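You operate a simulated robot arm through the tools that you are given. There is no shell and no other tool. Be economical: measure what you need, move in short steps, check, and stop when the job is done.

You are at the controls of a simulated robot arm. One attempt, no reset.

TASK
Lay the white tea towel in the free bay, spray the stain 3 times and brush it out.
Fine: put the brush back. Set down upright: wooden brush. What is to be rubbed or washed off counts as gone when no trace of it is left.

Only the result counts: the job must be done as asked and must still hold three seconds after the hand-in. Knocking over, shifting, dropping, spilling or breaking anything else fails it. Flat cloth is picked up by pressing the open fingertips on it (5 to 10 N) and closing them slowly along it; thin cloth reads only 2 to 8 mm in the jaws.

THE ROBOT
A 7-joint arm with a two-finger parallel gripper, fixed in place. Base frame: the origin is at the foot of the arm, x ahead of it, y to its left, z up; the work surface is at about z = 0.91. Readings come in m, degrees, newtons and seconds.
Its first joint turns from -166.0 to 166.0 degrees. Payload 4.4 kg.
Tool frame: the origin (TCP) lies between the finger pads and is the grasp point; the fingertips stand 0.023 m ahead of it; z points along the fingers, y is the line along which they close. Largest opening 0.094 m; finger width 0.038, thickness 0.01; the body of the gripper, 0.054 by 0.096 m, starts 0.039 m behind the TCP.
Orientation is that of the tool frame in the base frame, as a unit quaternion [x, y, z, w]. With the fingers straight down and closing along the base's y, the tool's x points along the base's -x, its y along +y and its z along -z.

THE INTERFACE
- The arm moves only by the tool play_rows. Its argument "series" is a list that holds one entry, the list of rows, each a list of 7 numbers: the shift along the tool's x, y, z in m, then the turn, a rotation vector about the tool's x, y, z in degrees, then the gripper command, from -1 (shut) to 1 (fully open), values between in proportion. In form: [[[tx, ty, tz, ax, ay, az, hand], ...]]. A call has 1 to 12 rows; each row shifts and turns the commanded pose from where the row before left it, along the tool's axes as they then stand. A row lasts 0.2 s, in which the tool goes at most 0.05 m and 8.6 degrees; a call with a longer step from one row to the next is refused whole, and so is a gripper value outside its range. Where a pose cannot be reached the arm comes as near as it can. A force on the tool above 40 N (or 10 N above the force at the start of the call, whichever is more), or a blocked arm, ends the call early, and 0.2 s more pass. Each finger travels about 0.072 m/s and halts on what it meets, pressing with about 35 N; the grip force reading is that of the motor and also rises with nothing between the fingers. The clock runs only during rows and for 0.2 s after the last one: add rows that do not move to give the fingers time. The reply holds the time, the measured pose of the TCP, the force on the tool along the base axes, the opening and the grip force, in the units named above and with some noise, with the torque about the TCP (base axes, N m) and any sound that the robot's microphone picked up.
- Cameras (640 x 400 px; columns grow to the right, rows downward): "scene" is fixed at [0.3966, 0.5038, 1.5559]; the picture's right is [-0.68, -0.74, 0.00], its down [-0.35, 0.32, -0.88] and it looks along [0.65, -0.60, -0.47] (base axes); focal length 321 px, centre (320, 200). "wrist" rides on the gripper at [0.086, 0.016, -0.074] in the tool frame; the picture's right is [-0.18, 0.98, 0.00], its down [-0.58, -0.11, -0.81] and it looks along [-0.79, -0.15, 0.59] (tool axes); focal length 243 px, centre (320, 200). There is no depth. A picture from a camera that has moved, and an enlarged one, comes with that camera's place and axes in the base frame and with its lens. The place of the scene camera against the robot may be out by one fixed shift of up to 0.012 m in any direction.
- grab_frame(camera): a new picture of that camera. The clock stands still meanwhile.
- zoom(camera, box): a new picture of the part [left, top, right, bottom] of that camera's present view, enlarged. The clock stands still meanwhile.
- job_done(): hands the job in; it is judged then, once.

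Go step by step. Nothing tells you positions but the pictures and the camera data: compare them with the known pose of the tool, close in by small moves and look again before you grip or let go. The budget is 120 turns and 76 pictures, counting those below and the enlarged ones. Unless the task says otherwise, let go and move clear before handing in, and close with one line.

The tools are called after "Emit:" as a command line: name --argument value ..., lists and objects as JSON in quotes. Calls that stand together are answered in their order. play_rows: Moves the arm, as the interface text tells. Its arguments: {"type":"object","properties":{"series":{"type":"array"}},"required":["series"]} The other tools are called the same way: grab_frame (camera) takes a picture; zoom (camera, box) takes an enlarged picture of a part of a camera's view; job_done () hands the job in.

At the start:

```text
time_s: 0.0
ee_pos: [0.7911, 0.1037, 1.3807]
tcp_rot: [-0.001, 1.0, 0.0, -0.001]
contact_force: [-0.5, -0.4, 0.5]
moment: [-0.02, 0.0, -0.01]
finger_gap: 0.094
finger_force: 0.0
```

scene: 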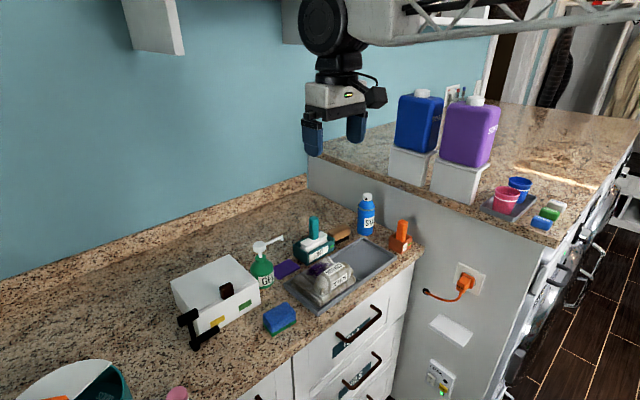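
wrist: 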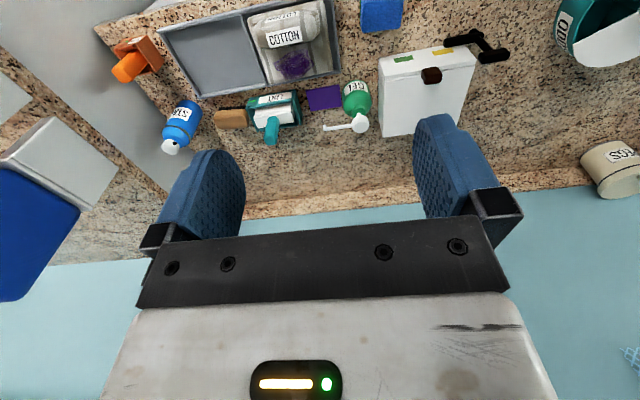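

I see a tray with two bays, one of them holding folded cloth labelled "COTTON", along with spray bottles, brushes and a sponge. I'll zoom in to identify them before moving.

Emit:
zoom --camera "scene" --box '[230, 170, 430, 350]'

Emit:
zoom --camera "wrist" --box '[100, 0, 420, 200]'

Emit:
zoom --camera "wrist" --box '[340, 0, 640, 200]'

```text
2.22 times, centred on (330, 260) of scene
camera zoom: at [0.3966, 0.5038, 1.5559], right [-0.68, -0.74, 0.0], down [-0.35, 0.32, -0.88], along [0.65, -0.6, -0.47], focal length 713 px, centre (298, 67)
```

zoom: 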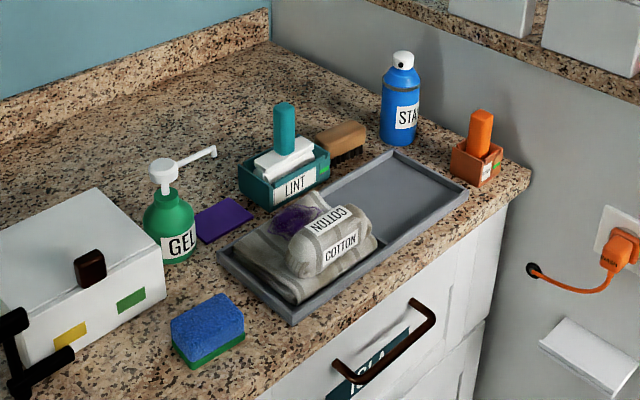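

```text
2.00 times, centred on (260, 100) of wrist
camera zoom: at [0.7028, 0.1198, 1.4545], right [0.18, 0.98, 0.0], down [0.58, -0.11, 0.81], along [0.79, -0.15, -0.59], focal length 485 px, centre (440, 400)
```

zoom: 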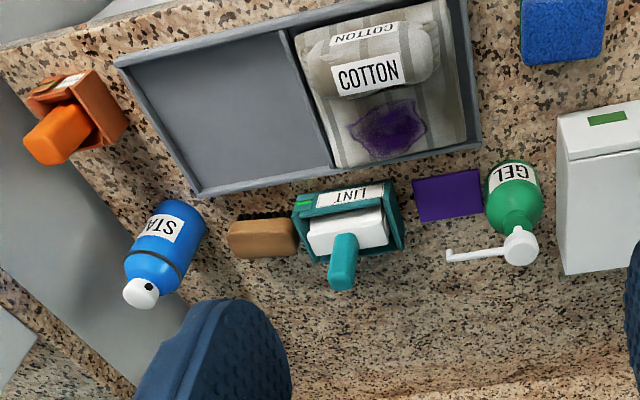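

```text
2.00 times, centred on (490, 100) of wrist
camera zoom: at [0.7028, 0.1198, 1.4545], right [0.18, 0.98, 0.0], down [0.58, -0.11, 0.81], along [0.79, -0.15, -0.59], focal length 485 px, centre (-20, 400)
```

zoom: 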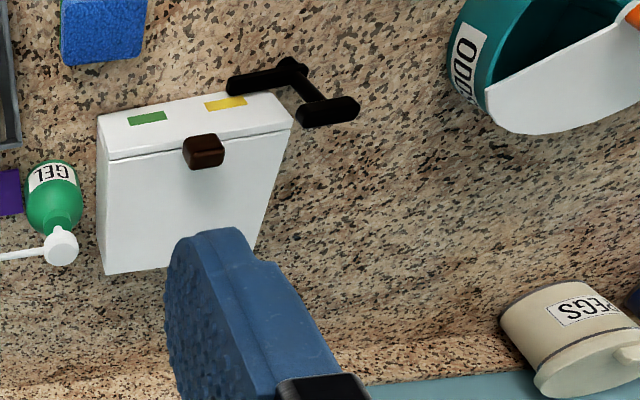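

The stained cloth and a bundle labelled "COTTON" share one bay. I'll look closer to tell which is the tea towel and what else is around.

Emit:
zoom --camera "scene" --box '[280, 235, 380, 315]'

Emit:
zoom --camera "scene" --box '[320, 290, 480, 400]'

Emit:
zoom --camera "scene" --box '[290, 180, 420, 270]'

Emit:
zoom --camera "scene" --box '[380, 70, 580, 250]'

```text
5.00 times, centred on (330, 275) of scene
camera zoom: at [0.3966, 0.5038, 1.5559], right [-0.68, -0.74, 0.0], down [-0.35, 0.32, -0.88], along [0.65, -0.6, -0.47], focal length 1605 px, centre (270, -175)
```

zoom: 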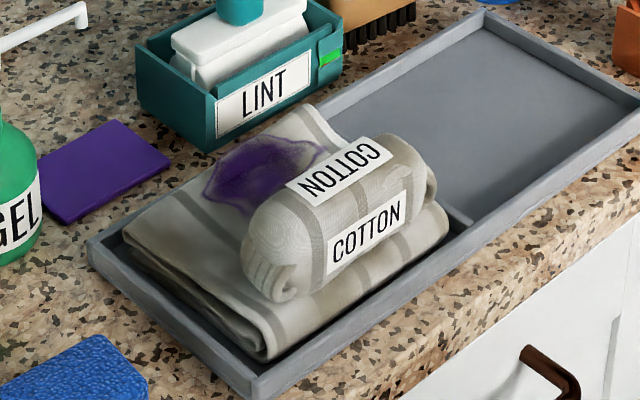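

```text
3.64 times, centred on (400, 345) of scene
camera zoom: at [0.3966, 0.5038, 1.5559], right [-0.68, -0.74, 0.0], down [-0.35, 0.32, -0.88], along [0.65, -0.6, -0.47], focal length 1167 px, centre (29, -327)
```

zoom: 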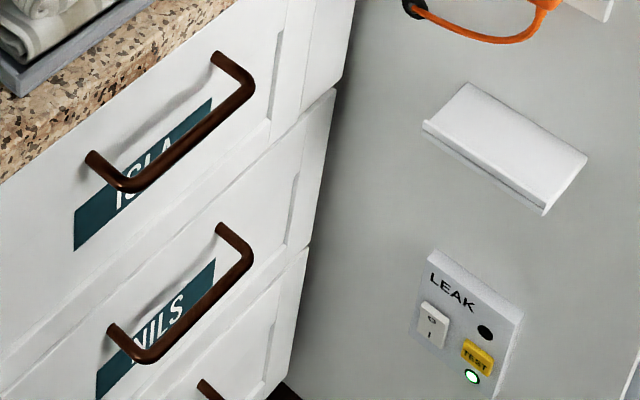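

```text
4.44 times, centred on (355, 225) of scene
camera zoom: at [0.3966, 0.5038, 1.5559], right [-0.68, -0.74, 0.0], down [-0.35, 0.32, -0.88], along [0.65, -0.6, -0.47], focal length 1427 px, centre (164, 89)
```

zoom: 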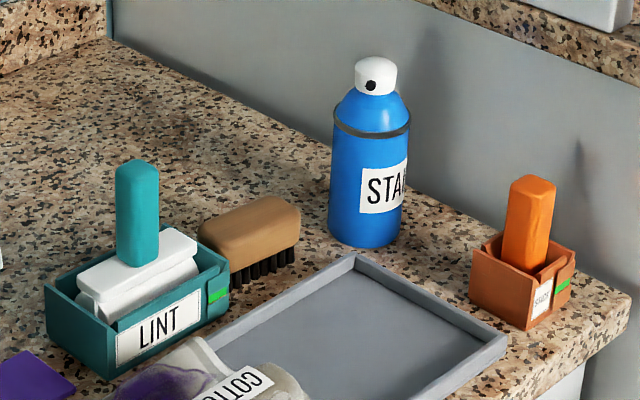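

```text
2.22 times, centred on (480, 160) of scene
camera zoom: at [0.3966, 0.5038, 1.5559], right [-0.68, -0.74, 0.0], down [-0.35, 0.32, -0.88], along [0.65, -0.6, -0.47], focal length 713 px, centre (-36, 289)
```

zoom: 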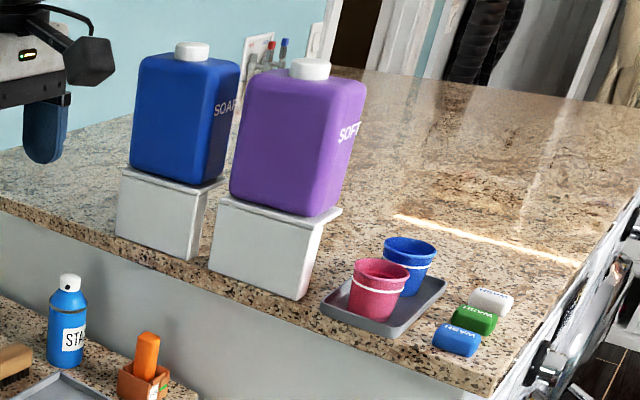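

The free bay is about (0.87, -0.16), the stained cloth about (0.92, 0.0), and the STAIN can about (0.99, -0.27) with its nozzle facing the free bay. I'll move the wrist camera above the tray for a closer look.

Emit:
play_rows --series '[[[-0.006, -0.018, 0.042, 0, 0, 0, 1], [-0.006, -0.018, 0.042, 0, 0, 0, 1], [-0.006, -0.018, 0.042, 0, 0, 0, 1], [-0.006, -0.018, 0.042, 0, 0, 0, 1], [-0.006, -0.018, 0.042, 0, 0, 0, 1], [-0.006, -0.018, 0.042, 0, 0, 0, 1], [0, 0, 0, 0, 0, 0, 1]]]'

Emit:
grab_frame --camera "wrist"

```text
time_s: 1.6
ee_pos: [0.8248, -0.0039, 1.1294]
tcp_rot: [0.0, 1.0, 0.0, 0.0]
contact_force: [0.0, 0.7, -1.0]
moment: [0.01, -0.01, -0.01]
finger_gap: 0.0939
finger_force: 0.1
```

```text
66 pictures are left
camera wrist: at [0.7383, 0.0121, 1.2031], right [0.18, 0.98, 0.0], down [0.58, -0.11, 0.81], along [0.79, -0.15, -0.59], focal length 243 px, centre (320, 200)
```

wrist: 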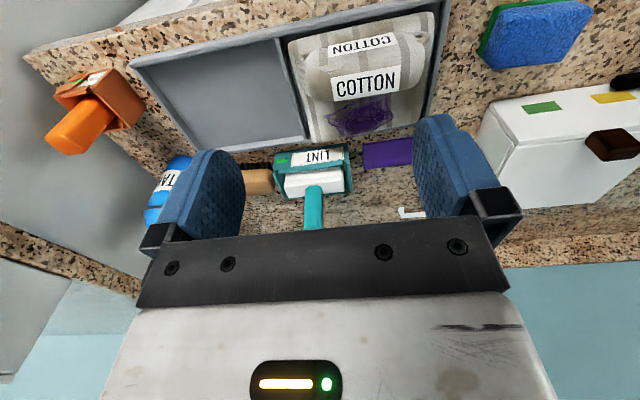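

The cloth is in view; I'll enlarge it.

Emit:
zoom --camera "wrist" --box '[270, 0, 450, 150]'

Emit:
zoom --camera "wrist" --box '[130, 100, 330, 240]'

```text
2.67 times, centred on (360, 75) of wrist
camera zoom: at [0.7383, 0.0121, 1.2031], right [0.18, 0.98, 0.0], down [0.58, -0.11, 0.81], along [0.79, -0.15, -0.59], focal length 647 px, centre (213, 533)
```

zoom: 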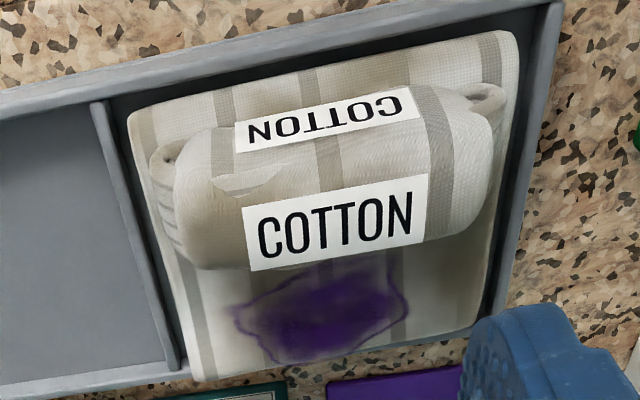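

```text
2.86 times, centred on (230, 170) of wrist
camera zoom: at [0.7383, 0.0121, 1.2031], right [0.18, 0.98, 0.0], down [0.58, -0.11, 0.81], along [0.79, -0.15, -0.59], focal length 693 px, centre (577, 286)
```

zoom: 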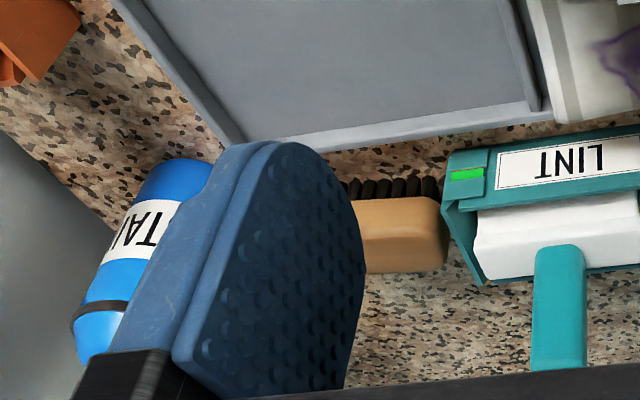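

The towel is folded with a roll on top, and its stripes match. The roll runs along y, centred at about (0.853, 0.03), and the free bay is about 0.165 m further in -y. I'll turn the gripper 90° to close along x and go above the roll.

Emit:
play_rows --series '[[[-0.028, 0.034, 0.0, 0, 0, 0, 1], [0, 0, 0, 0, 0, 8.18, 1], [0, 0, 0, 0, 0, 8.18, 1], [0, 0, 0, 0, 0, 8.18, 1], [0, 0, 0, 0, 0, 8.18, 1], [0, 0, 0, 0, 0, 8.18, 1], [0, 0, 0, 0, 0, 8.18, 1], [0, 0, 0, 0, 0, 8.18, 1], [0, 0, 0, 0, 0, 8.18, 1], [0, 0, 0, 0, 0, 8.18, 1], [0, 0, 0, 0, 0, 8.18, 1], [0, 0, 0, 0, 0, 8.2, 1]]]'

Emit:
grab_frame --camera "wrist"

Emit:
grab_frame --camera "scene"

```text
time_s: 4.2
ee_pos: [0.8528, 0.0299, 1.1282]
tcp_rot: [0.707, 0.707, 0.0, 0.0]
contact_force: [-1.2, 0.4, 0.2]
moment: [-0.03, -0.01, 0.0]
finger_gap: 0.0938
finger_force: 0.0
```

```text
63 pictures are left
camera wrist: at [0.8696, 0.116, 1.2026], right [0.98, -0.19, 0.0], down [-0.11, -0.58, 0.81], along [-0.15, -0.79, -0.59], focal length 243 px, centre (320, 200)
```

wrist: 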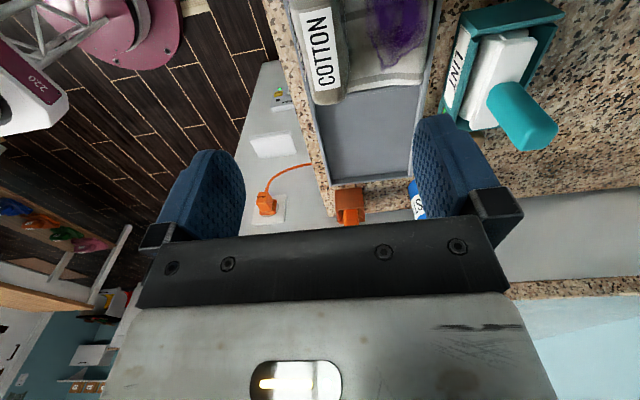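

```text
62 pictures are left
```

scene: 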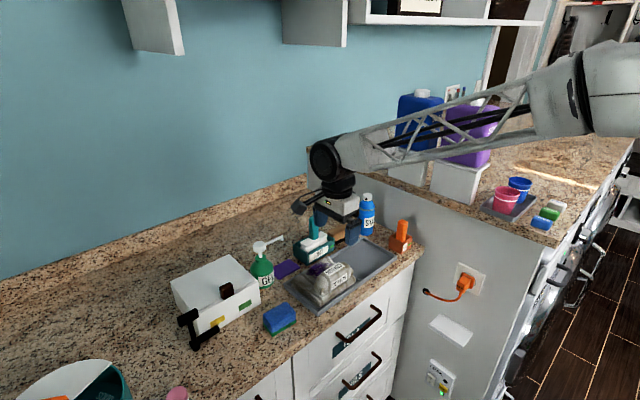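

The roll spans x from about 0.837 to 0.874, so I'm centred over it. I'll descend to straddle it.

Emit:
play_rows --series '[[[0, 0, 0.04, 0, 0, 0, 1], [0, 0, 0.04, 0, 0, 0, 1], [0, 0, 0.03, 0, 0, 0, 1], [0, 0, 0.025, 0, 0, 0, 1], [0, 0, 0.0, 0, 0, 0, 1]]]'

Emit:
grab_frame --camera "wrist"

Emit:
zoom --camera "scene" --box '[280, 200, 400, 310]'

```text
time_s: 5.4
ee_pos: [0.8546, 0.0321, 0.9946]
tcp_rot: [0.707, 0.707, 0.0, -0.001]
contact_force: [0.5, 0.0, -0.8]
moment: [0.0, 0.01, 0.0]
finger_gap: 0.0941
finger_force: 0.2
```

```text
61 pictures are left
camera wrist: at [0.8701, 0.118, 1.0686], right [0.98, -0.18, 0.0], down [-0.11, -0.58, 0.81], along [-0.15, -0.79, -0.59], focal length 243 px, centre (320, 200)
```

wrist: 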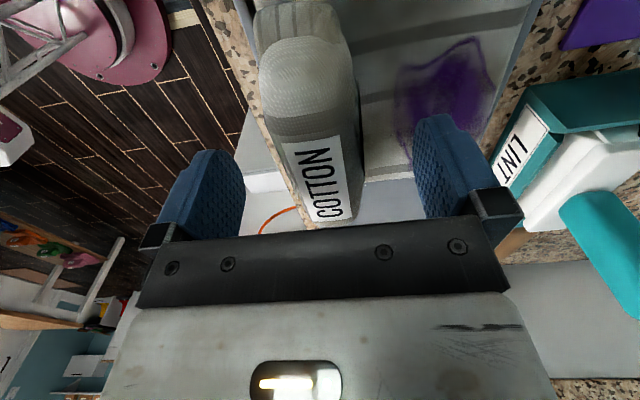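

```text
3.64 times, centred on (340, 255) of scene
camera zoom: at [0.3966, 0.5038, 1.5559], right [-0.68, -0.74, 0.0], down [-0.35, 0.32, -0.88], along [0.65, -0.6, -0.47], focal length 1167 px, centre (247, 0)
```

zoom: 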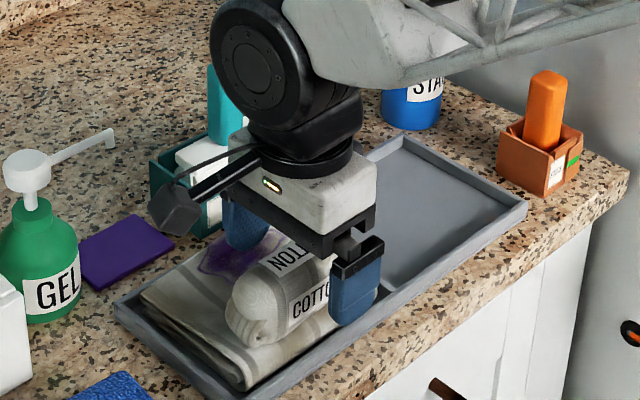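

The fingers straddle the roll. I'll lower a little more while watching the force, then close.

Emit:
play_rows --series '[[[0, 0, 0.01, 0, 0, 0, 1], [0, 0, 0.01, 0, 0, 0, 1], [0, 0, 0, 0, 0, 0, 1]]]'

Emit:
zoom --camera "scene" --box '[280, 200, 400, 310]'

```text
time_s: 6.2
ee_pos: [0.8543, 0.031, 0.9746]
tcp_rot: [0.708, 0.707, 0.001, 0.0]
contact_force: [-2.4, 2.1, 19.0]
moment: [0.09, -0.95, 0.09]
finger_gap: 0.093
finger_force: 0.1
```

```text
3.64 times, centred on (340, 255) of scene
camera zoom: at [0.3966, 0.5038, 1.5559], right [-0.68, -0.74, 0.0], down [-0.35, 0.32, -0.88], along [0.65, -0.6, -0.47], focal length 1167 px, centre (247, 0)
```

zoom: 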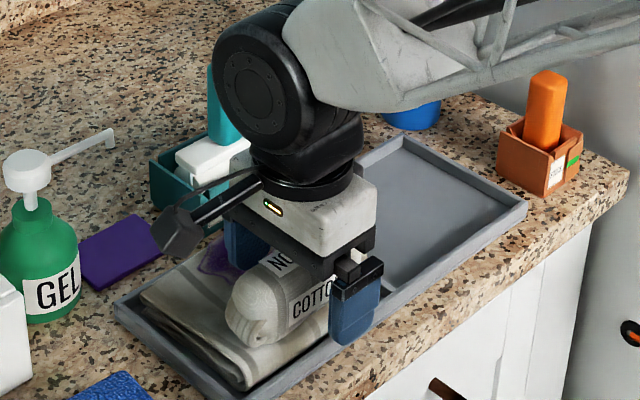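

The far fingertip pressed on the towel, whose top is at about z 0.952. I'll back up 5 mm and close on the roll.

Emit:
play_rows --series '[[[0, 0, -0.005, 0, 0, 0, 1], [0, 0, 0, 0, 0, 0, 0.6], [0, 0, 0, 0, 0, 0, 0.2], [0, 0, 0, 0, 0, 0, -0.2], [0, 0, 0, 0, 0, 0, -0.6], [0, 0, 0, 0, 0, 0, -1], [0, 0, 0, 0, 0, 0, -1], [0, 0, 0, 0, 0, 0, -1]]]'

Emit:
zoom --camera "scene" --box '[280, 200, 400, 310]'

```text
time_s: 8.0
ee_pos: [0.8542, 0.0313, 0.9772]
tcp_rot: [0.707, 0.707, 0.0, 0.0]
contact_force: [-0.6, -0.1, -0.6]
moment: [0.02, 0.04, 0.0]
finger_gap: 0.0416
finger_force: 35.2
```

```text
3.64 times, centred on (340, 255) of scene
camera zoom: at [0.3966, 0.5038, 1.5559], right [-0.68, -0.74, 0.0], down [-0.35, 0.32, -0.88], along [0.65, -0.6, -0.47], focal length 1167 px, centre (247, 0)
```

zoom: 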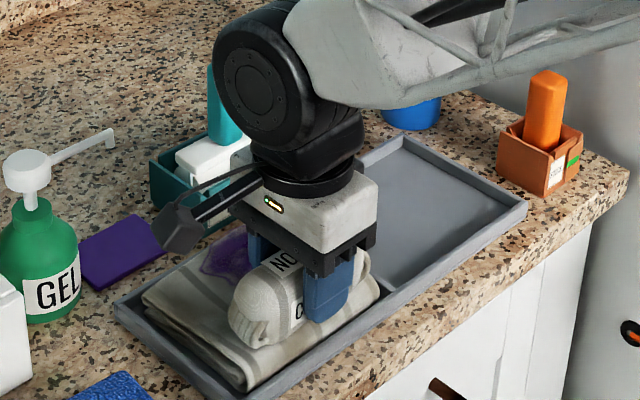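

The grip is on the roll with a gap of 0.042. I'll lift slowly and see whether the folded towel comes with it.

Emit:
play_rows --series '[[[0, 0, -0.01, 0, 0, 0, -1], [0, 0, -0.015, 0, 0, 0, -1], [0, 0, -0.015, 0, 0, 0, -1], [0, 0, 0, 0, 0, 0, -1]]]'

Emit:
zoom --camera "scene" --box '[280, 200, 400, 310]'

```text
time_s: 9.0
ee_pos: [0.8534, 0.0313, 1.0185]
tcp_rot: [0.708, 0.707, 0.0, 0.0]
contact_force: [0.4, -0.5, -0.7]
moment: [-0.04, 0.04, 0.03]
finger_gap: 0.0415
finger_force: 34.6
```

```text
3.64 times, centred on (340, 255) of scene
camera zoom: at [0.3966, 0.5038, 1.5559], right [-0.68, -0.74, 0.0], down [-0.35, 0.32, -0.88], along [0.65, -0.6, -0.47], focal length 1167 px, centre (247, 0)
```

zoom: 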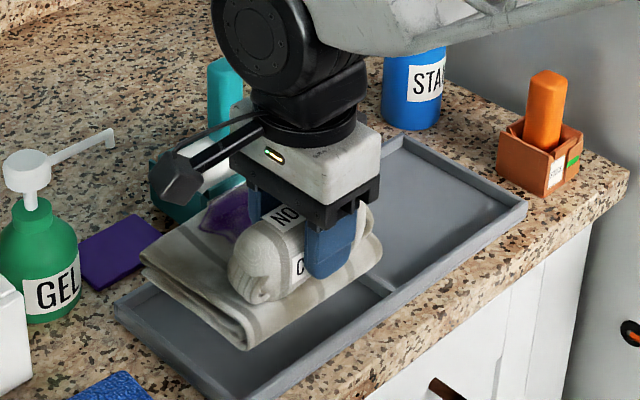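

The whole folded towel lifts as one piece. I'll carry it 0.165 m in -y over the free bay.

Emit:
play_rows --series '[[[-0.02, 0, 0, 0, 0, 0, -1], [-0.03, 0, 0, 0, 0, 0, -1], [-0.035, 0, 0, 0, 0, 0, -1], [-0.035, 0, 0, 0, 0, 0, -1], [-0.03, 0, 0, 0, 0, 0, -1], [-0.015, 0, 0, 0, 0, 0, -1], [0, 0, 0, 0, 0, 0, -1]]]'

Emit:
zoom --camera "scene" --box '[280, 190, 430, 310]'

Emit:
grab_frame --camera "wrist"

```text
time_s: 10.6
ee_pos: [0.8551, -0.135, 1.0192]
tcp_rot: [0.707, 0.707, 0.001, 0.0]
contact_force: [0.4, 0.0, -0.6]
moment: [-0.02, 0.03, 0.02]
finger_gap: 0.0417
finger_force: 34.9
```

```text
3.33 times, centred on (355, 250) of scene
camera zoom: at [0.3966, 0.5038, 1.5559], right [-0.68, -0.74, 0.0], down [-0.35, 0.32, -0.88], along [0.65, -0.6, -0.47], focal length 1070 px, centre (203, 33)
```

zoom: 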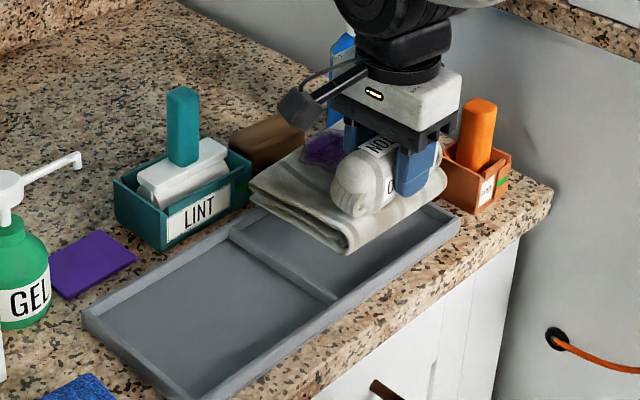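

```text
55 pictures are left
camera wrist: at [0.8705, -0.0494, 1.0933], right [0.98, -0.18, 0.0], down [-0.11, -0.58, 0.81], along [-0.15, -0.79, -0.59], focal length 243 px, centre (320, 200)
```

wrist: 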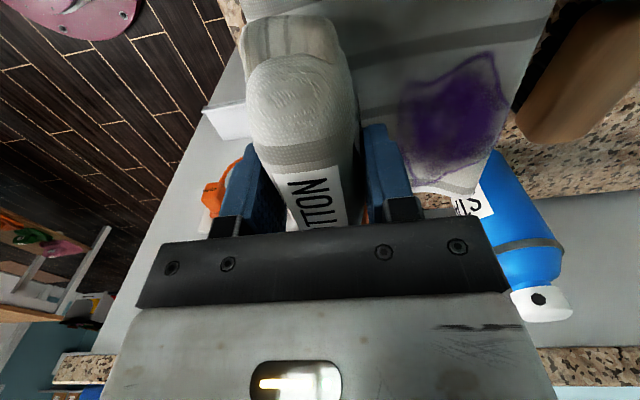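

The towel is above the free bay with the same relative alignment as before, so I'll lower it to the grasp height.

Emit:
play_rows --series '[[[0, 0, 0.015, 0, 0, 0, -1], [0, 0, 0.015, 0, 0, 0, -1], [0, 0, 0.008, 0, 0, 0, -1], [0, 0, 0.004, 0, 0, 0, -1], [0, 0, 0, 0, 0, 0, -1]]]'

Emit:
zoom --camera "scene" --box '[280, 190, 430, 310]'

```text
time_s: 11.8
ee_pos: [0.8538, -0.1341, 0.9791]
tcp_rot: [0.708, 0.707, 0.001, 0.001]
contact_force: [-7.0, 2.2, 20.9]
moment: [0.07, 0.5, 0.0]
finger_gap: 0.0417
finger_force: 34.8
```

```text
3.33 times, centred on (355, 250) of scene
camera zoom: at [0.3966, 0.5038, 1.5559], right [-0.68, -0.74, 0.0], down [-0.35, 0.32, -0.88], along [0.65, -0.6, -0.47], focal length 1070 px, centre (203, 33)
```

zoom: 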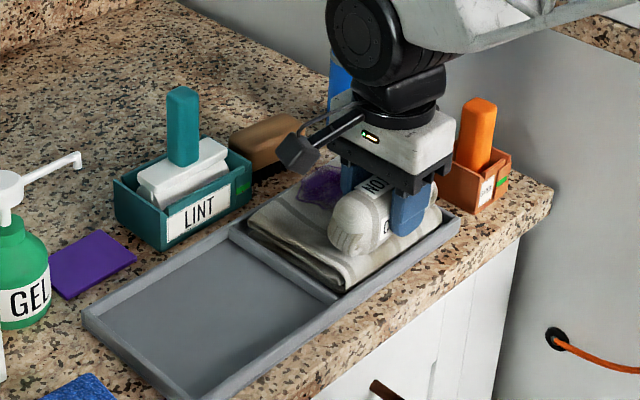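

I have 21 N of contact slightly above the expected height. I'll look at how it's seated.

Emit:
zoom --camera "scene" --box '[325, 220, 400, 270]'

Emit:
grab_frame --camera "wrist"

```text
8.00 times, centred on (362, 245) of scene
camera zoom: at [0.3966, 0.5038, 1.5559], right [-0.68, -0.74, 0.0], down [-0.35, 0.32, -0.88], along [0.65, -0.6, -0.47], focal length 2568 px, centre (-20, -160)
```

zoom: 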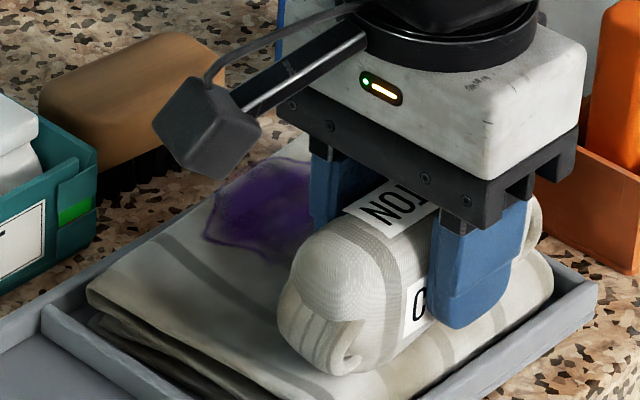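

```text
52 pictures are left
camera wrist: at [0.8696, -0.0483, 1.0521], right [0.98, -0.18, 0.0], down [-0.11, -0.58, 0.81], along [-0.15, -0.79, -0.59], focal length 243 px, centre (320, 200)
```

wrist: 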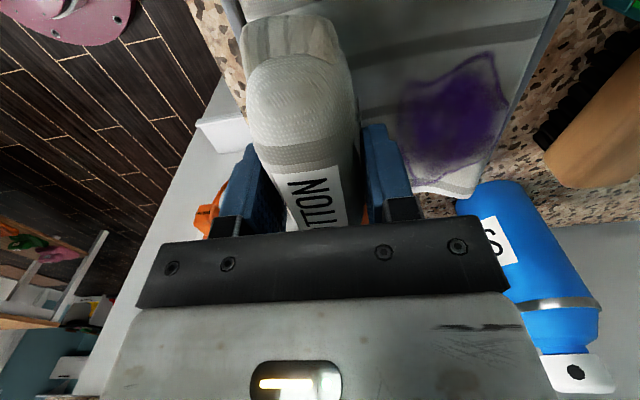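

I'll check the far and right edges more closely.

Emit:
zoom --camera "wrist" --box '[400, 90, 560, 200]'

Emit:
zoom --camera "wrist" --box '[190, 0, 310, 140]'

```text
3.64 times, centred on (480, 145) of wrist
camera zoom: at [0.8696, -0.0483, 1.0521], right [0.98, -0.18, 0.0], down [-0.11, -0.58, 0.81], along [-0.15, -0.79, -0.59], focal length 882 px, centre (-262, 400)
```

zoom: 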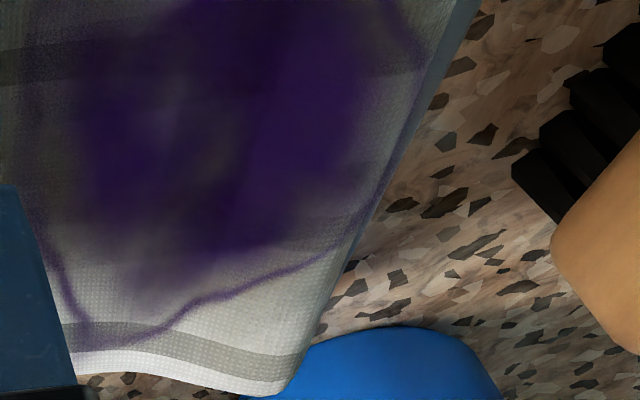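

```text
2.86 times, centred on (250, 70) of wrist
camera zoom: at [0.8696, -0.0483, 1.0521], right [0.98, -0.18, 0.0], down [-0.11, -0.58, 0.81], along [-0.15, -0.79, -0.59], focal length 693 px, centre (520, 571)
```

zoom: 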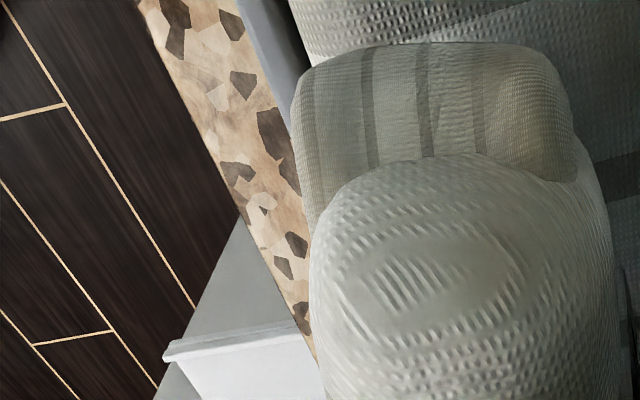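

The towel looks seated inside the walls, matching its original seating. I'll open the fingers and check.

Emit:
play_rows --series '[[[0, 0, 0, 0, 0, 0, -0.1], [0, 0, 0, 0, 0, 0, 0.2], [0, 0, 0, 0, 0, 0, 0.6], [0, 0, 0, 0, 0, 0, 0.6]]]'

Emit:
zoom --camera "scene" --box '[325, 220, 400, 270]'

```text
time_s: 12.8
ee_pos: [0.8531, -0.1344, 0.9763]
tcp_rot: [0.708, 0.707, 0.0, 0.0]
contact_force: [-0.1, -0.5, 0.3]
moment: [-0.03, 0.01, 0.0]
finger_gap: 0.0753
finger_force: 0.0
```

```text
8.00 times, centred on (362, 245) of scene
camera zoom: at [0.3966, 0.5038, 1.5559], right [-0.68, -0.74, 0.0], down [-0.35, 0.32, -0.88], along [0.65, -0.6, -0.47], focal length 2568 px, centre (-20, -160)
```

zoom: 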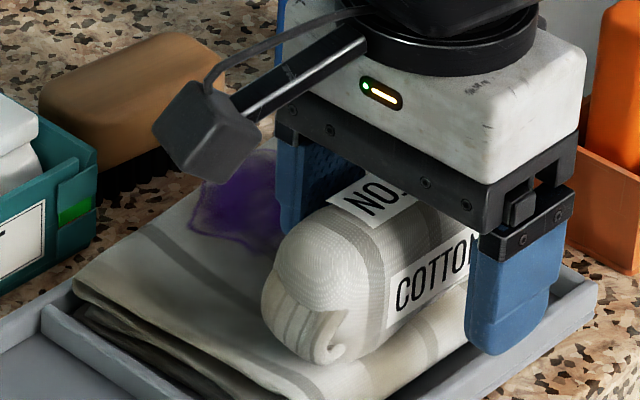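

The towel relaxed a few mm on release. I'll rise and look from above.

Emit:
play_rows --series '[[[0, 0, -0.02, 0, 0, 0, 0.8], [0, 0, -0.04, 0, 0, 0, 1], [0, 0, -0.04, 0, 0, 0, 1], [0.04, 0, -0.03, 0, 0, 0, 1], [0.04, 0, 0, 0, 0, 0, 1], [0.04, 0, 0, 0, 0, 0, 1], [0, 0, 0, 0, 0, 0, 1]]]'

Emit:
zoom --camera "wrist" --box '[270, 0, 470, 200]'

Emit:
zoom --camera "scene" --box '[310, 200, 410, 270]'

```text
time_s: 14.4
ee_pos: [0.8534, -0.0119, 1.1059]
tcp_rot: [0.707, 0.707, -0.001, 0.0]
contact_force: [0.5, -0.3, 0.3]
moment: [-0.05, 0.01, 0.0]
finger_gap: 0.094
finger_force: 0.1
```

```text
2.00 times, centred on (370, 100) of wrist
camera zoom: at [0.8693, 0.074, 1.179], right [0.98, -0.18, 0.0], down [-0.11, -0.58, 0.81], along [-0.15, -0.79, -0.59], focal length 485 px, centre (220, 400)
```

zoom: 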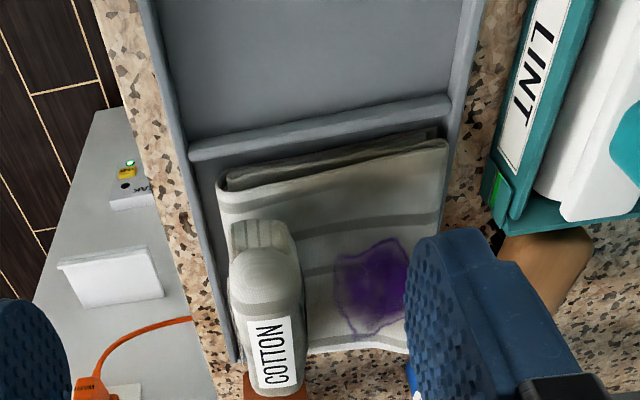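

```text
5.71 times, centred on (360, 235) of scene
camera zoom: at [0.3966, 0.5038, 1.5559], right [-0.68, -0.74, 0.0], down [-0.35, 0.32, -0.88], along [0.65, -0.6, -0.47], focal length 1834 px, centre (91, 0)
```

zoom: 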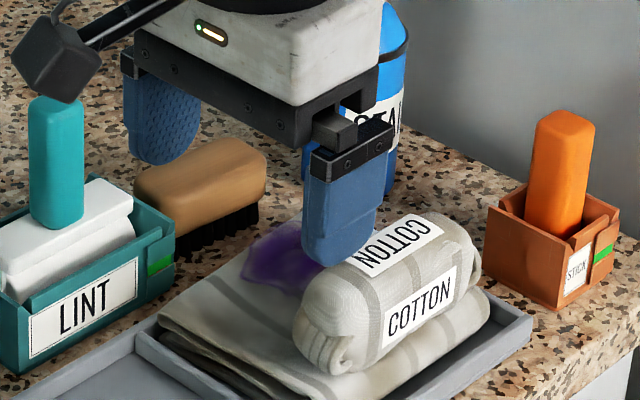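

The towel appears centred, with x from about 0.843 to 0.953 inside walls at about 0.835 to 0.958. I'll verify the far edge with a closer, unobstructed view.

Emit:
play_rows --series '[[[0.02, 0.03, 0, 0, 0, 0, 1], [0, 0.03, 0, 0, 0, 0, 1], [0, 0, 0, 0, 0, 0, 1]]]'

Emit:
zoom --camera "wrist" --box '[230, 20, 390, 200]'

```text
time_s: 15.2
ee_pos: [0.9132, 0.0082, 1.1056]
tcp_rot: [0.707, 0.707, 0.0, 0.0]
contact_force: [-0.1, -0.3, -0.4]
moment: [0.01, 0.02, 0.01]
finger_gap: 0.0941
finger_force: 0.2
```

```text
2.22 times, centred on (310, 110) of wrist
camera zoom: at [0.9302, 0.0939, 1.1799], right [0.98, -0.18, 0.0], down [-0.11, -0.58, 0.81], along [-0.15, -0.79, -0.59], focal length 539 px, centre (342, 400)
```

zoom: 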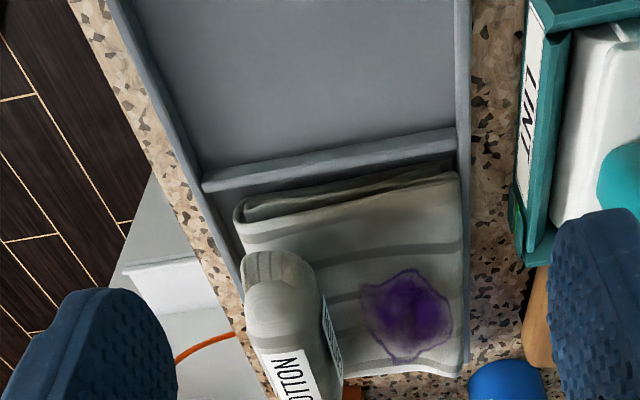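

The towel is within the bay. Next is the STAIN can, at about (1.00, -0.27) with its top near z 1.06 and its nozzle facing the towel. I'll close the fingers and approach high to look at its button.

Emit:
play_rows --series '[[[-0.01, 0, -0.045, 0, 0, 0, 0], [-0.04, 0.004, -0.02, 0, 0, 0, -1], [-0.045, 0.004, 0, 0, 0, 0, -1], [-0.045, 0.005, 0, 0, 0, 0, -1], [-0.038, 0.004, 0, 0, 0, 0, -1], [0, 0, 0, 0, 0, 0, -1], [0, 0, 0, 0, 0, 0, -1]]]'

Emit:
grab_frame --camera "wrist"

Emit:
grab_frame --camera "scene"

```text
time_s: 16.8
ee_pos: [0.9304, -0.1724, 1.1713]
tcp_rot: [0.708, 0.706, 0.0, 0.0]
contact_force: [-0.5, -0.3, -0.4]
moment: [0.0, 0.01, 0.0]
finger_gap: 0.0001
finger_force: 34.8
```

```text
45 pictures are left
camera wrist: at [0.9446, -0.0861, 1.2459], right [0.98, -0.18, 0.0], down [-0.11, -0.58, 0.81], along [-0.15, -0.79, -0.59], focal length 243 px, centre (320, 200)
```

wrist: 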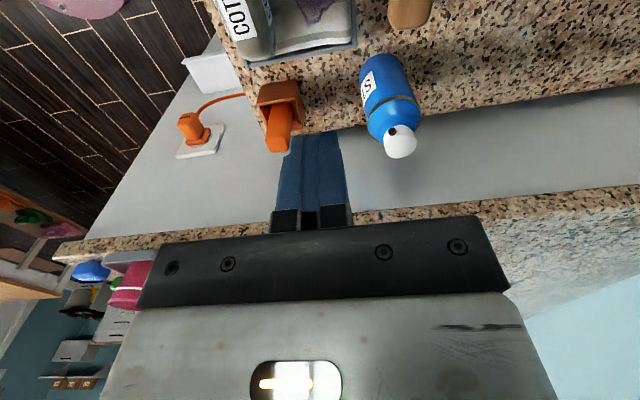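

```text
44 pictures are left
```

scene: 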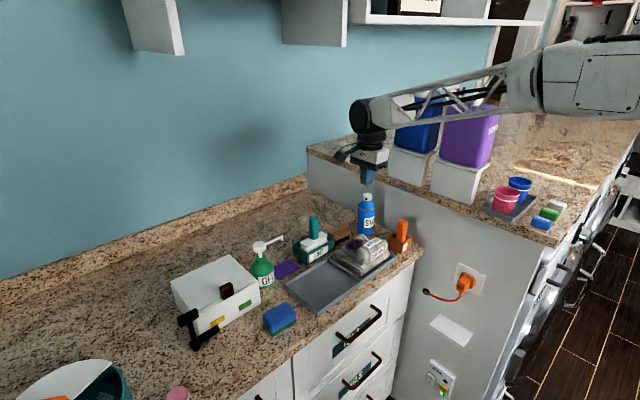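

The cap centre is about (0.993, -0.262). I'll move above it.

Emit:
play_rows --series '[[[-0.03, 0.02, 0, 0, 0, 0, -1], [-0.03, 0.022, 0, 0, 0, 0, -1], [-0.03, 0.021, 0, 0, 0, 0, -1], [0, 0, 0.035, 0, 0, 0, -1], [0, 0, 0, 0, 0, 0, -1], [0, 0, 0, 0, 0, 0, -1]]]'

Emit:
grab_frame --camera "wrist"

Emit:
zoom --camera "scene" --box '[300, 130, 440, 260]'

```text
time_s: 18.2
ee_pos: [0.9932, -0.2642, 1.1348]
tcp_rot: [0.707, 0.707, 0.0, 0.0]
contact_force: [0.1, 0.3, -0.1]
moment: [0.01, 0.01, 0.01]
finger_gap: 0.0
finger_force: 35.3
```

```text
43 pictures are left
camera wrist: at [1.0096, -0.1778, 1.2093], right [0.98, -0.18, 0.0], down [-0.11, -0.58, 0.81], along [-0.15, -0.79, -0.59], focal length 243 px, centre (320, 200)
```

wrist: 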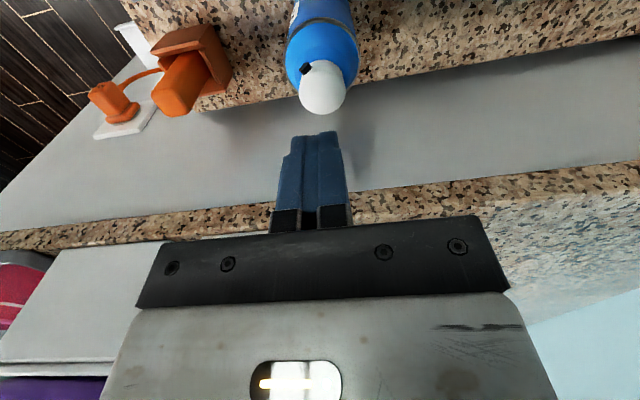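

```text
3.08 times, centred on (370, 195) of scene
camera zoom: at [0.3966, 0.5038, 1.5559], right [-0.68, -0.74, 0.0], down [-0.35, 0.32, -0.88], along [0.65, -0.6, -0.47], focal length 988 px, centre (166, 215)
```

zoom: 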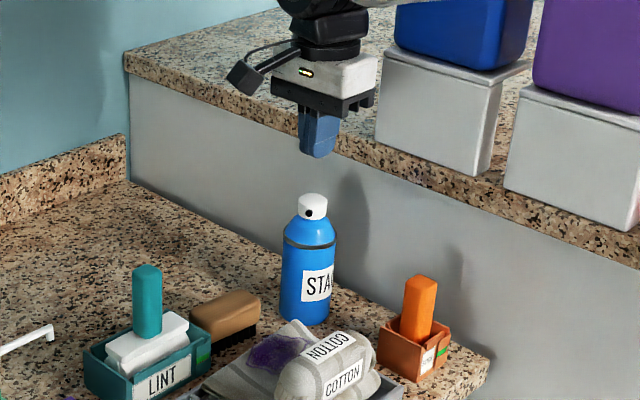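

I'm aligned with the cap top at about z 1.058 and the tip at 1.112. I'll descend gently onto the button in small steps and listen.

Emit:
play_rows --series '[[[0.003, 0.002, 0.025, 0, 0, 0, -1], [0, 0, 0.02, 0, 0, 0, -1], [0, 0, 0.005, 0, 0, 0, -1], [0, 0, 0.003, 0, 0, 0, -1], [0, 0, 0.002, 0, 0, 0, -1], [0, 0, 0, 0, 0, 0, -1]]]'

Emit:
zoom --camera "scene" --box '[320, 160, 410, 240]'

```text
time_s: 19.6
ee_pos: [0.9957, -0.2597, 1.0808]
tcp_rot: [0.707, 0.707, 0.0, 0.001]
contact_force: [1.1, 0.3, 1.4]
moment: [-0.01, 0.0, 0.03]
finger_gap: 0.0
finger_force: 34.6
```

```text
5.00 times, centred on (365, 200) of scene
camera zoom: at [0.3966, 0.5038, 1.5559], right [-0.68, -0.74, 0.0], down [-0.35, 0.32, -0.88], along [0.65, -0.6, -0.47], focal length 1605 px, centre (95, 200)
```

zoom: 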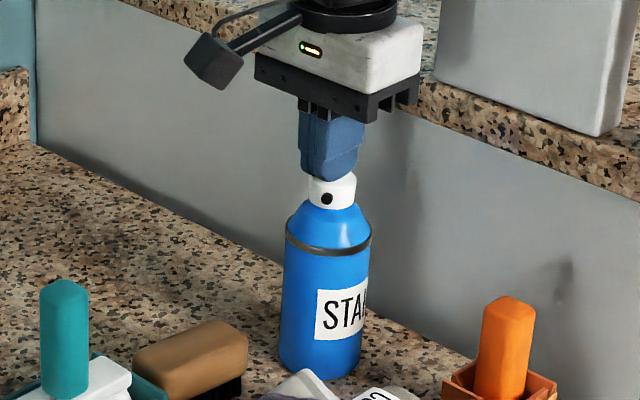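

The fingers are just touching the button. I'll press down a few mm.

Emit:
play_rows --series '[[[0, 0, 0.002, 0, 0, 0, -1], [0, 0, 0.002, 0, 0, 0, -1], [0, 0, 0, 0, 0, 0, -1]]]'

```text
time_s: 20.4
ee_pos: [0.9954, -0.2609, 1.0765]
tcp_rot: [0.707, 0.707, 0.0, 0.0]
contact_force: [0.6, -1.9, 3.2]
moment: [-0.07, 0.0, 0.01]
finger_gap: 0.0
finger_force: 35.2
heard: click
```

I heard a click. I'll check whether it sprayed on the stain.

Emit:
zoom --camera "scene" --box '[320, 160, 420, 280]'

Emit:
zoom --camera "scene" --box '[335, 225, 395, 270]'

```text
3.33 times, centred on (370, 220) of scene
camera zoom: at [0.3966, 0.5038, 1.5559], right [-0.68, -0.74, 0.0], down [-0.35, 0.32, -0.88], along [0.65, -0.6, -0.47], focal length 1070 px, centre (153, 133)
```

zoom: 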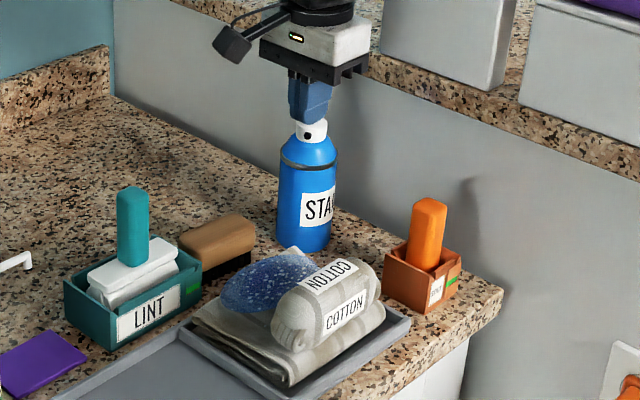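

```text
8.89 times, centred on (365, 248) of scene
camera zoom: at [0.3966, 0.5038, 1.5559], right [-0.68, -0.74, 0.0], down [-0.35, 0.32, -0.88], along [0.65, -0.6, -0.47], focal length 2853 px, centre (-80, -222)
```

zoom: 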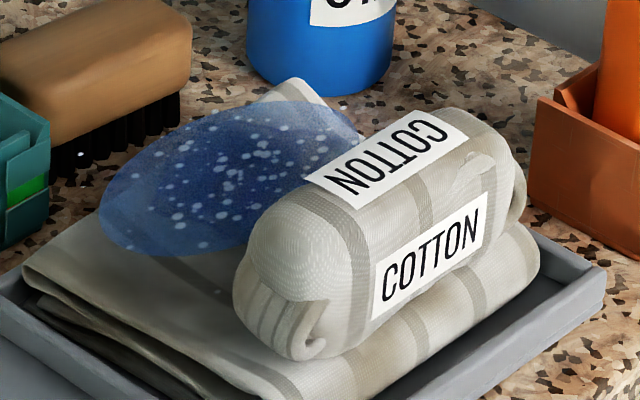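

The spray landed right on the stain, so that's one. I'll release fully and press a second time.

Emit:
play_rows --series '[[[0, 0, -0.006, 0, 0, 0, -1], [0, 0, -0.004, 0, 0, 0, -1], [0, 0, 0, 0, 0, 0, -1], [0, 0, 0, 0, 0, 0, -1]]]'

Emit:
zoom --camera "scene" --box '[320, 160, 420, 280]'

```text
time_s: 21.4
ee_pos: [0.9957, -0.2596, 1.0859]
tcp_rot: [0.707, 0.707, 0.001, -0.001]
contact_force: [0.8, -1.0, -0.5]
moment: [0.0, -0.02, -0.04]
finger_gap: 0.0
finger_force: 35.0
```

```text
3.33 times, centred on (370, 220) of scene
camera zoom: at [0.3966, 0.5038, 1.5559], right [-0.68, -0.74, 0.0], down [-0.35, 0.32, -0.88], along [0.65, -0.6, -0.47], focal length 1070 px, centre (153, 133)
```

zoom: 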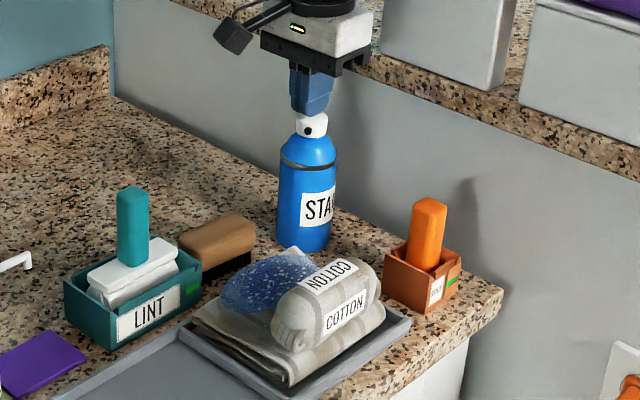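

The button rose back up. Second press, to the same depth, then release.

Emit:
play_rows --series '[[[0, 0, 0.004, 0, 0, 0, -1], [0, 0, 0.003, 0, 0, 0, -1], [0, 0, 0.003, 0, 0, 0, -1], [0, 0, 0, 0, 0, 0, -1]]]'

```text
time_s: 22.4
ee_pos: [0.9952, -0.2604, 1.0769]
tcp_rot: [0.707, 0.707, 0.0, 0.0]
contact_force: [0.1, 0.5, 2.7]
moment: [0.01, 0.0, 0.05]
finger_gap: 0.0
finger_force: 34.9
heard: click
```

Second click heard. Release.

Emit:
play_rows --series '[[[0, 0, -0.006, 0, 0, 0, -1], [0, 0, -0.004, 0, 0, 0, -1], [0, 0, 0, 0, 0, 0, -1], [0, 0, 0, 0, 0, 0, -1]]]'

```text
time_s: 23.4
ee_pos: [0.9954, -0.2605, 1.0879]
tcp_rot: [0.707, 0.707, -0.001, 0.0]
contact_force: [-0.4, 0.4, -0.2]
moment: [0.0, 0.01, -0.02]
finger_gap: 0.0003
finger_force: 35.3
```

Nothing was heard on release. Third press.

Emit:
play_rows --series '[[[0, 0, 0.004, 0, 0, 0, -1], [0, 0, 0.003, 0, 0, 0, -1], [0, 0, 0.003, 0, 0, 0, -1], [0, 0, 0, 0, 0, 0, -1]]]'

```text
time_s: 24.4
ee_pos: [0.9951, -0.2595, 1.0774]
tcp_rot: [0.707, 0.708, 0.0, -0.001]
contact_force: [2.6, -0.5, 3.0]
moment: [0.01, -0.02, 0.01]
finger_gap: 0.0002
finger_force: 34.7
heard: click
```

Three clicks done. I'll rise straight up and back towards +y to view the wooden brush.

Emit:
play_rows --series '[[[0, 0, -0.01, 0, 0, 0, -1], [0, 0, -0.04, 0, 0, 0, -1], [0, 0, -0.04, 0, 0, 0, -1], [0.04, 0, 0, 0, 0, 0, -1], [0.045, 0, 0, 0, 0, 0, -0.5], [0.045, 0, 0, 0, 0, 0, 0], [0, 0, 0, 0, 0, 0, 0.5], [0, 0, 0, 0, 0, 0, 1], [0, 0, 0, 0, 0, 0, 1]]]'

Emit:
grab_frame --camera "wrist"

Emit:
zoom --camera "scene" --box '[290, 190, 420, 290]'

```text
time_s: 26.4
ee_pos: [0.9918, -0.1305, 1.1699]
tcp_rot: [0.708, 0.707, -0.001, 0.0]
contact_force: [0.5, 0.0, 0.0]
moment: [0.0, -0.02, -0.01]
finger_gap: 0.0941
finger_force: 0.0
```

```text
37 pictures are left
camera wrist: at [1.009, -0.044, 1.2432], right [0.98, -0.18, 0.0], down [-0.11, -0.58, 0.81], along [-0.15, -0.79, -0.59], focal length 243 px, centre (320, 200)
```

wrist: 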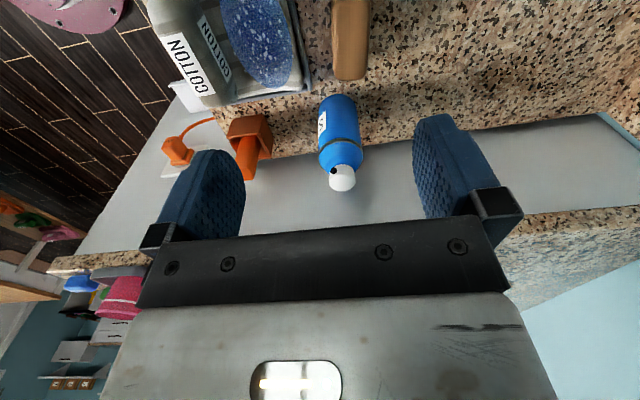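

```text
4.00 times, centred on (355, 240) of scene
camera zoom: at [0.3966, 0.5038, 1.5559], right [-0.68, -0.74, 0.0], down [-0.35, 0.32, -0.88], along [0.65, -0.6, -0.47], focal length 1284 px, centre (180, 40)
```

zoom: 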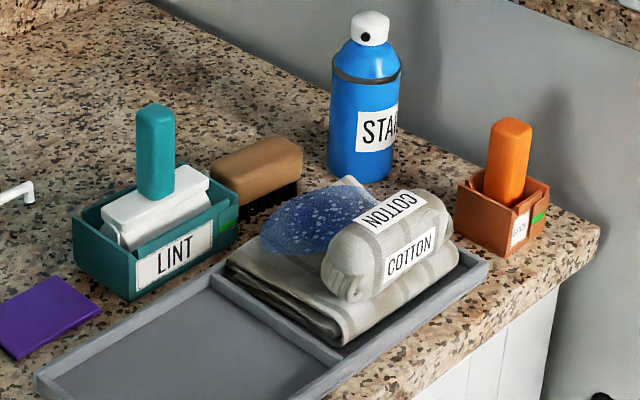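

The brush is at about (1.016, -0.153), lying along y with its top near z 0.957, between the LINT handle and the can. The wrist camera could hit the LINT handle, so I'll tilt the tool 20° to lift the camera side, partly close the fingers and hover over the brush.

Emit:
play_rows --series '[[[0, 0, 0, 0, 6.67, 0, 0.5], [0, 0, 0, 0, 6.67, 0, 0.5], [0, 0, 0, 0, 6.66, 0, 0.5], [-0.0196, 0.008, 0.0319, 0, 0, 0, 0.5], [-0.0196, 0.008, 0.0319, 0, 0, 0, 0.5], [-0.0196, 0.008, 0.0319, 0, 0, 0, 0.5], [0, 0, 0, 0, 0, 0, 0.5]]]'

Emit:
grab_frame --camera "wrist"

Emit:
zoom --camera "scene" --box '[290, 170, 420, 270]'

```text
time_s: 28.0
ee_pos: [1.0199, -0.1517, 1.0565]
tcp_rot: [0.696, 0.696, 0.123, -0.123]
contact_force: [0.4, -0.2, -0.5]
moment: [0.01, -0.02, -0.03]
finger_gap: 0.0706
finger_force: 0.0
```

```text
35 pictures are left
camera wrist: at [1.0352, -0.0972, 1.1555], right [0.98, -0.17, -0.06], down [-0.11, -0.82, 0.56], along [-0.15, -0.54, -0.83], focal length 243 px, centre (320, 200)
```

wrist: 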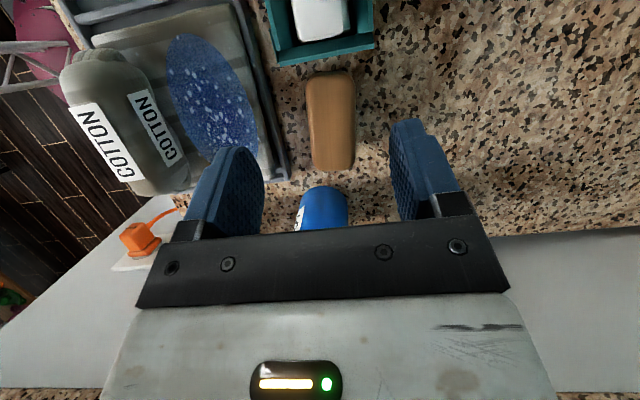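

```text
4.00 times, centred on (355, 220) of scene
camera zoom: at [0.3966, 0.5038, 1.5559], right [-0.68, -0.74, 0.0], down [-0.35, 0.32, -0.88], along [0.65, -0.6, -0.47], focal length 1284 px, centre (180, 120)
```

zoom: 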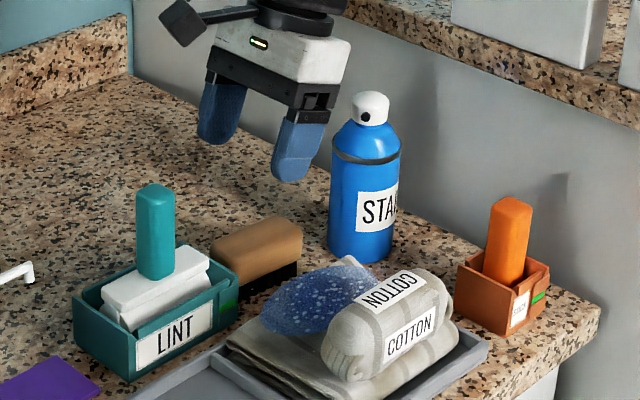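

The brush centre is about (1.021, -0.157), matching the tool x. I'll descend most of the way and check clearances.

Emit:
play_rows --series '[[[-0.0103, 0, 0.0246, 0, 0, 0, 0.5], [-0.0103, 0, 0.0246, 0, 0, 0, 0.5], [-0.0103, 0, 0.0246, 0, 0, 0, 0.5], [0, 0, 0, 0, 0, 0, 0.5]]]'

Emit:
grab_frame --camera "wrist"

Emit:
zoom --camera "scene" --box '[290, 170, 420, 270]'

```text
time_s: 29.0
ee_pos: [1.0197, -0.1549, 0.9768]
tcp_rot: [0.696, 0.697, 0.123, -0.123]
contact_force: [0.9, 0.0, -0.6]
moment: [0.04, -0.01, 0.02]
finger_gap: 0.0703
finger_force: 0.1
```

```text
33 pictures are left
camera wrist: at [1.036, -0.0995, 1.0765], right [0.98, -0.17, -0.06], down [-0.11, -0.82, 0.56], along [-0.15, -0.54, -0.83], focal length 243 px, centre (320, 200)
```

wrist: 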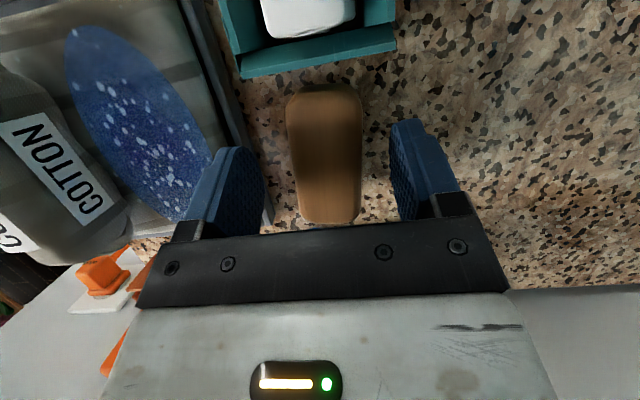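

```text
4.00 times, centred on (355, 220) of scene
camera zoom: at [0.3966, 0.5038, 1.5559], right [-0.68, -0.74, 0.0], down [-0.35, 0.32, -0.88], along [0.65, -0.6, -0.47], focal length 1284 px, centre (180, 120)
```

zoom: 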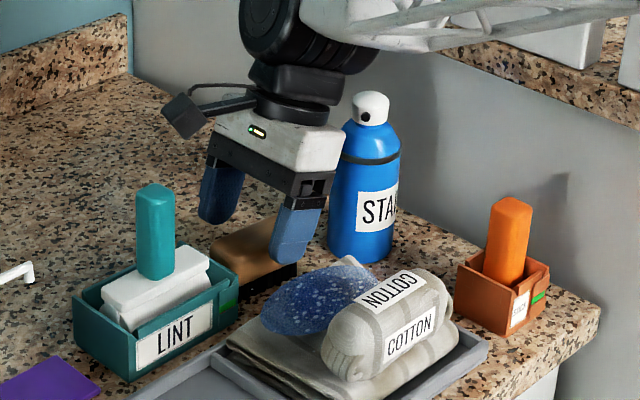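

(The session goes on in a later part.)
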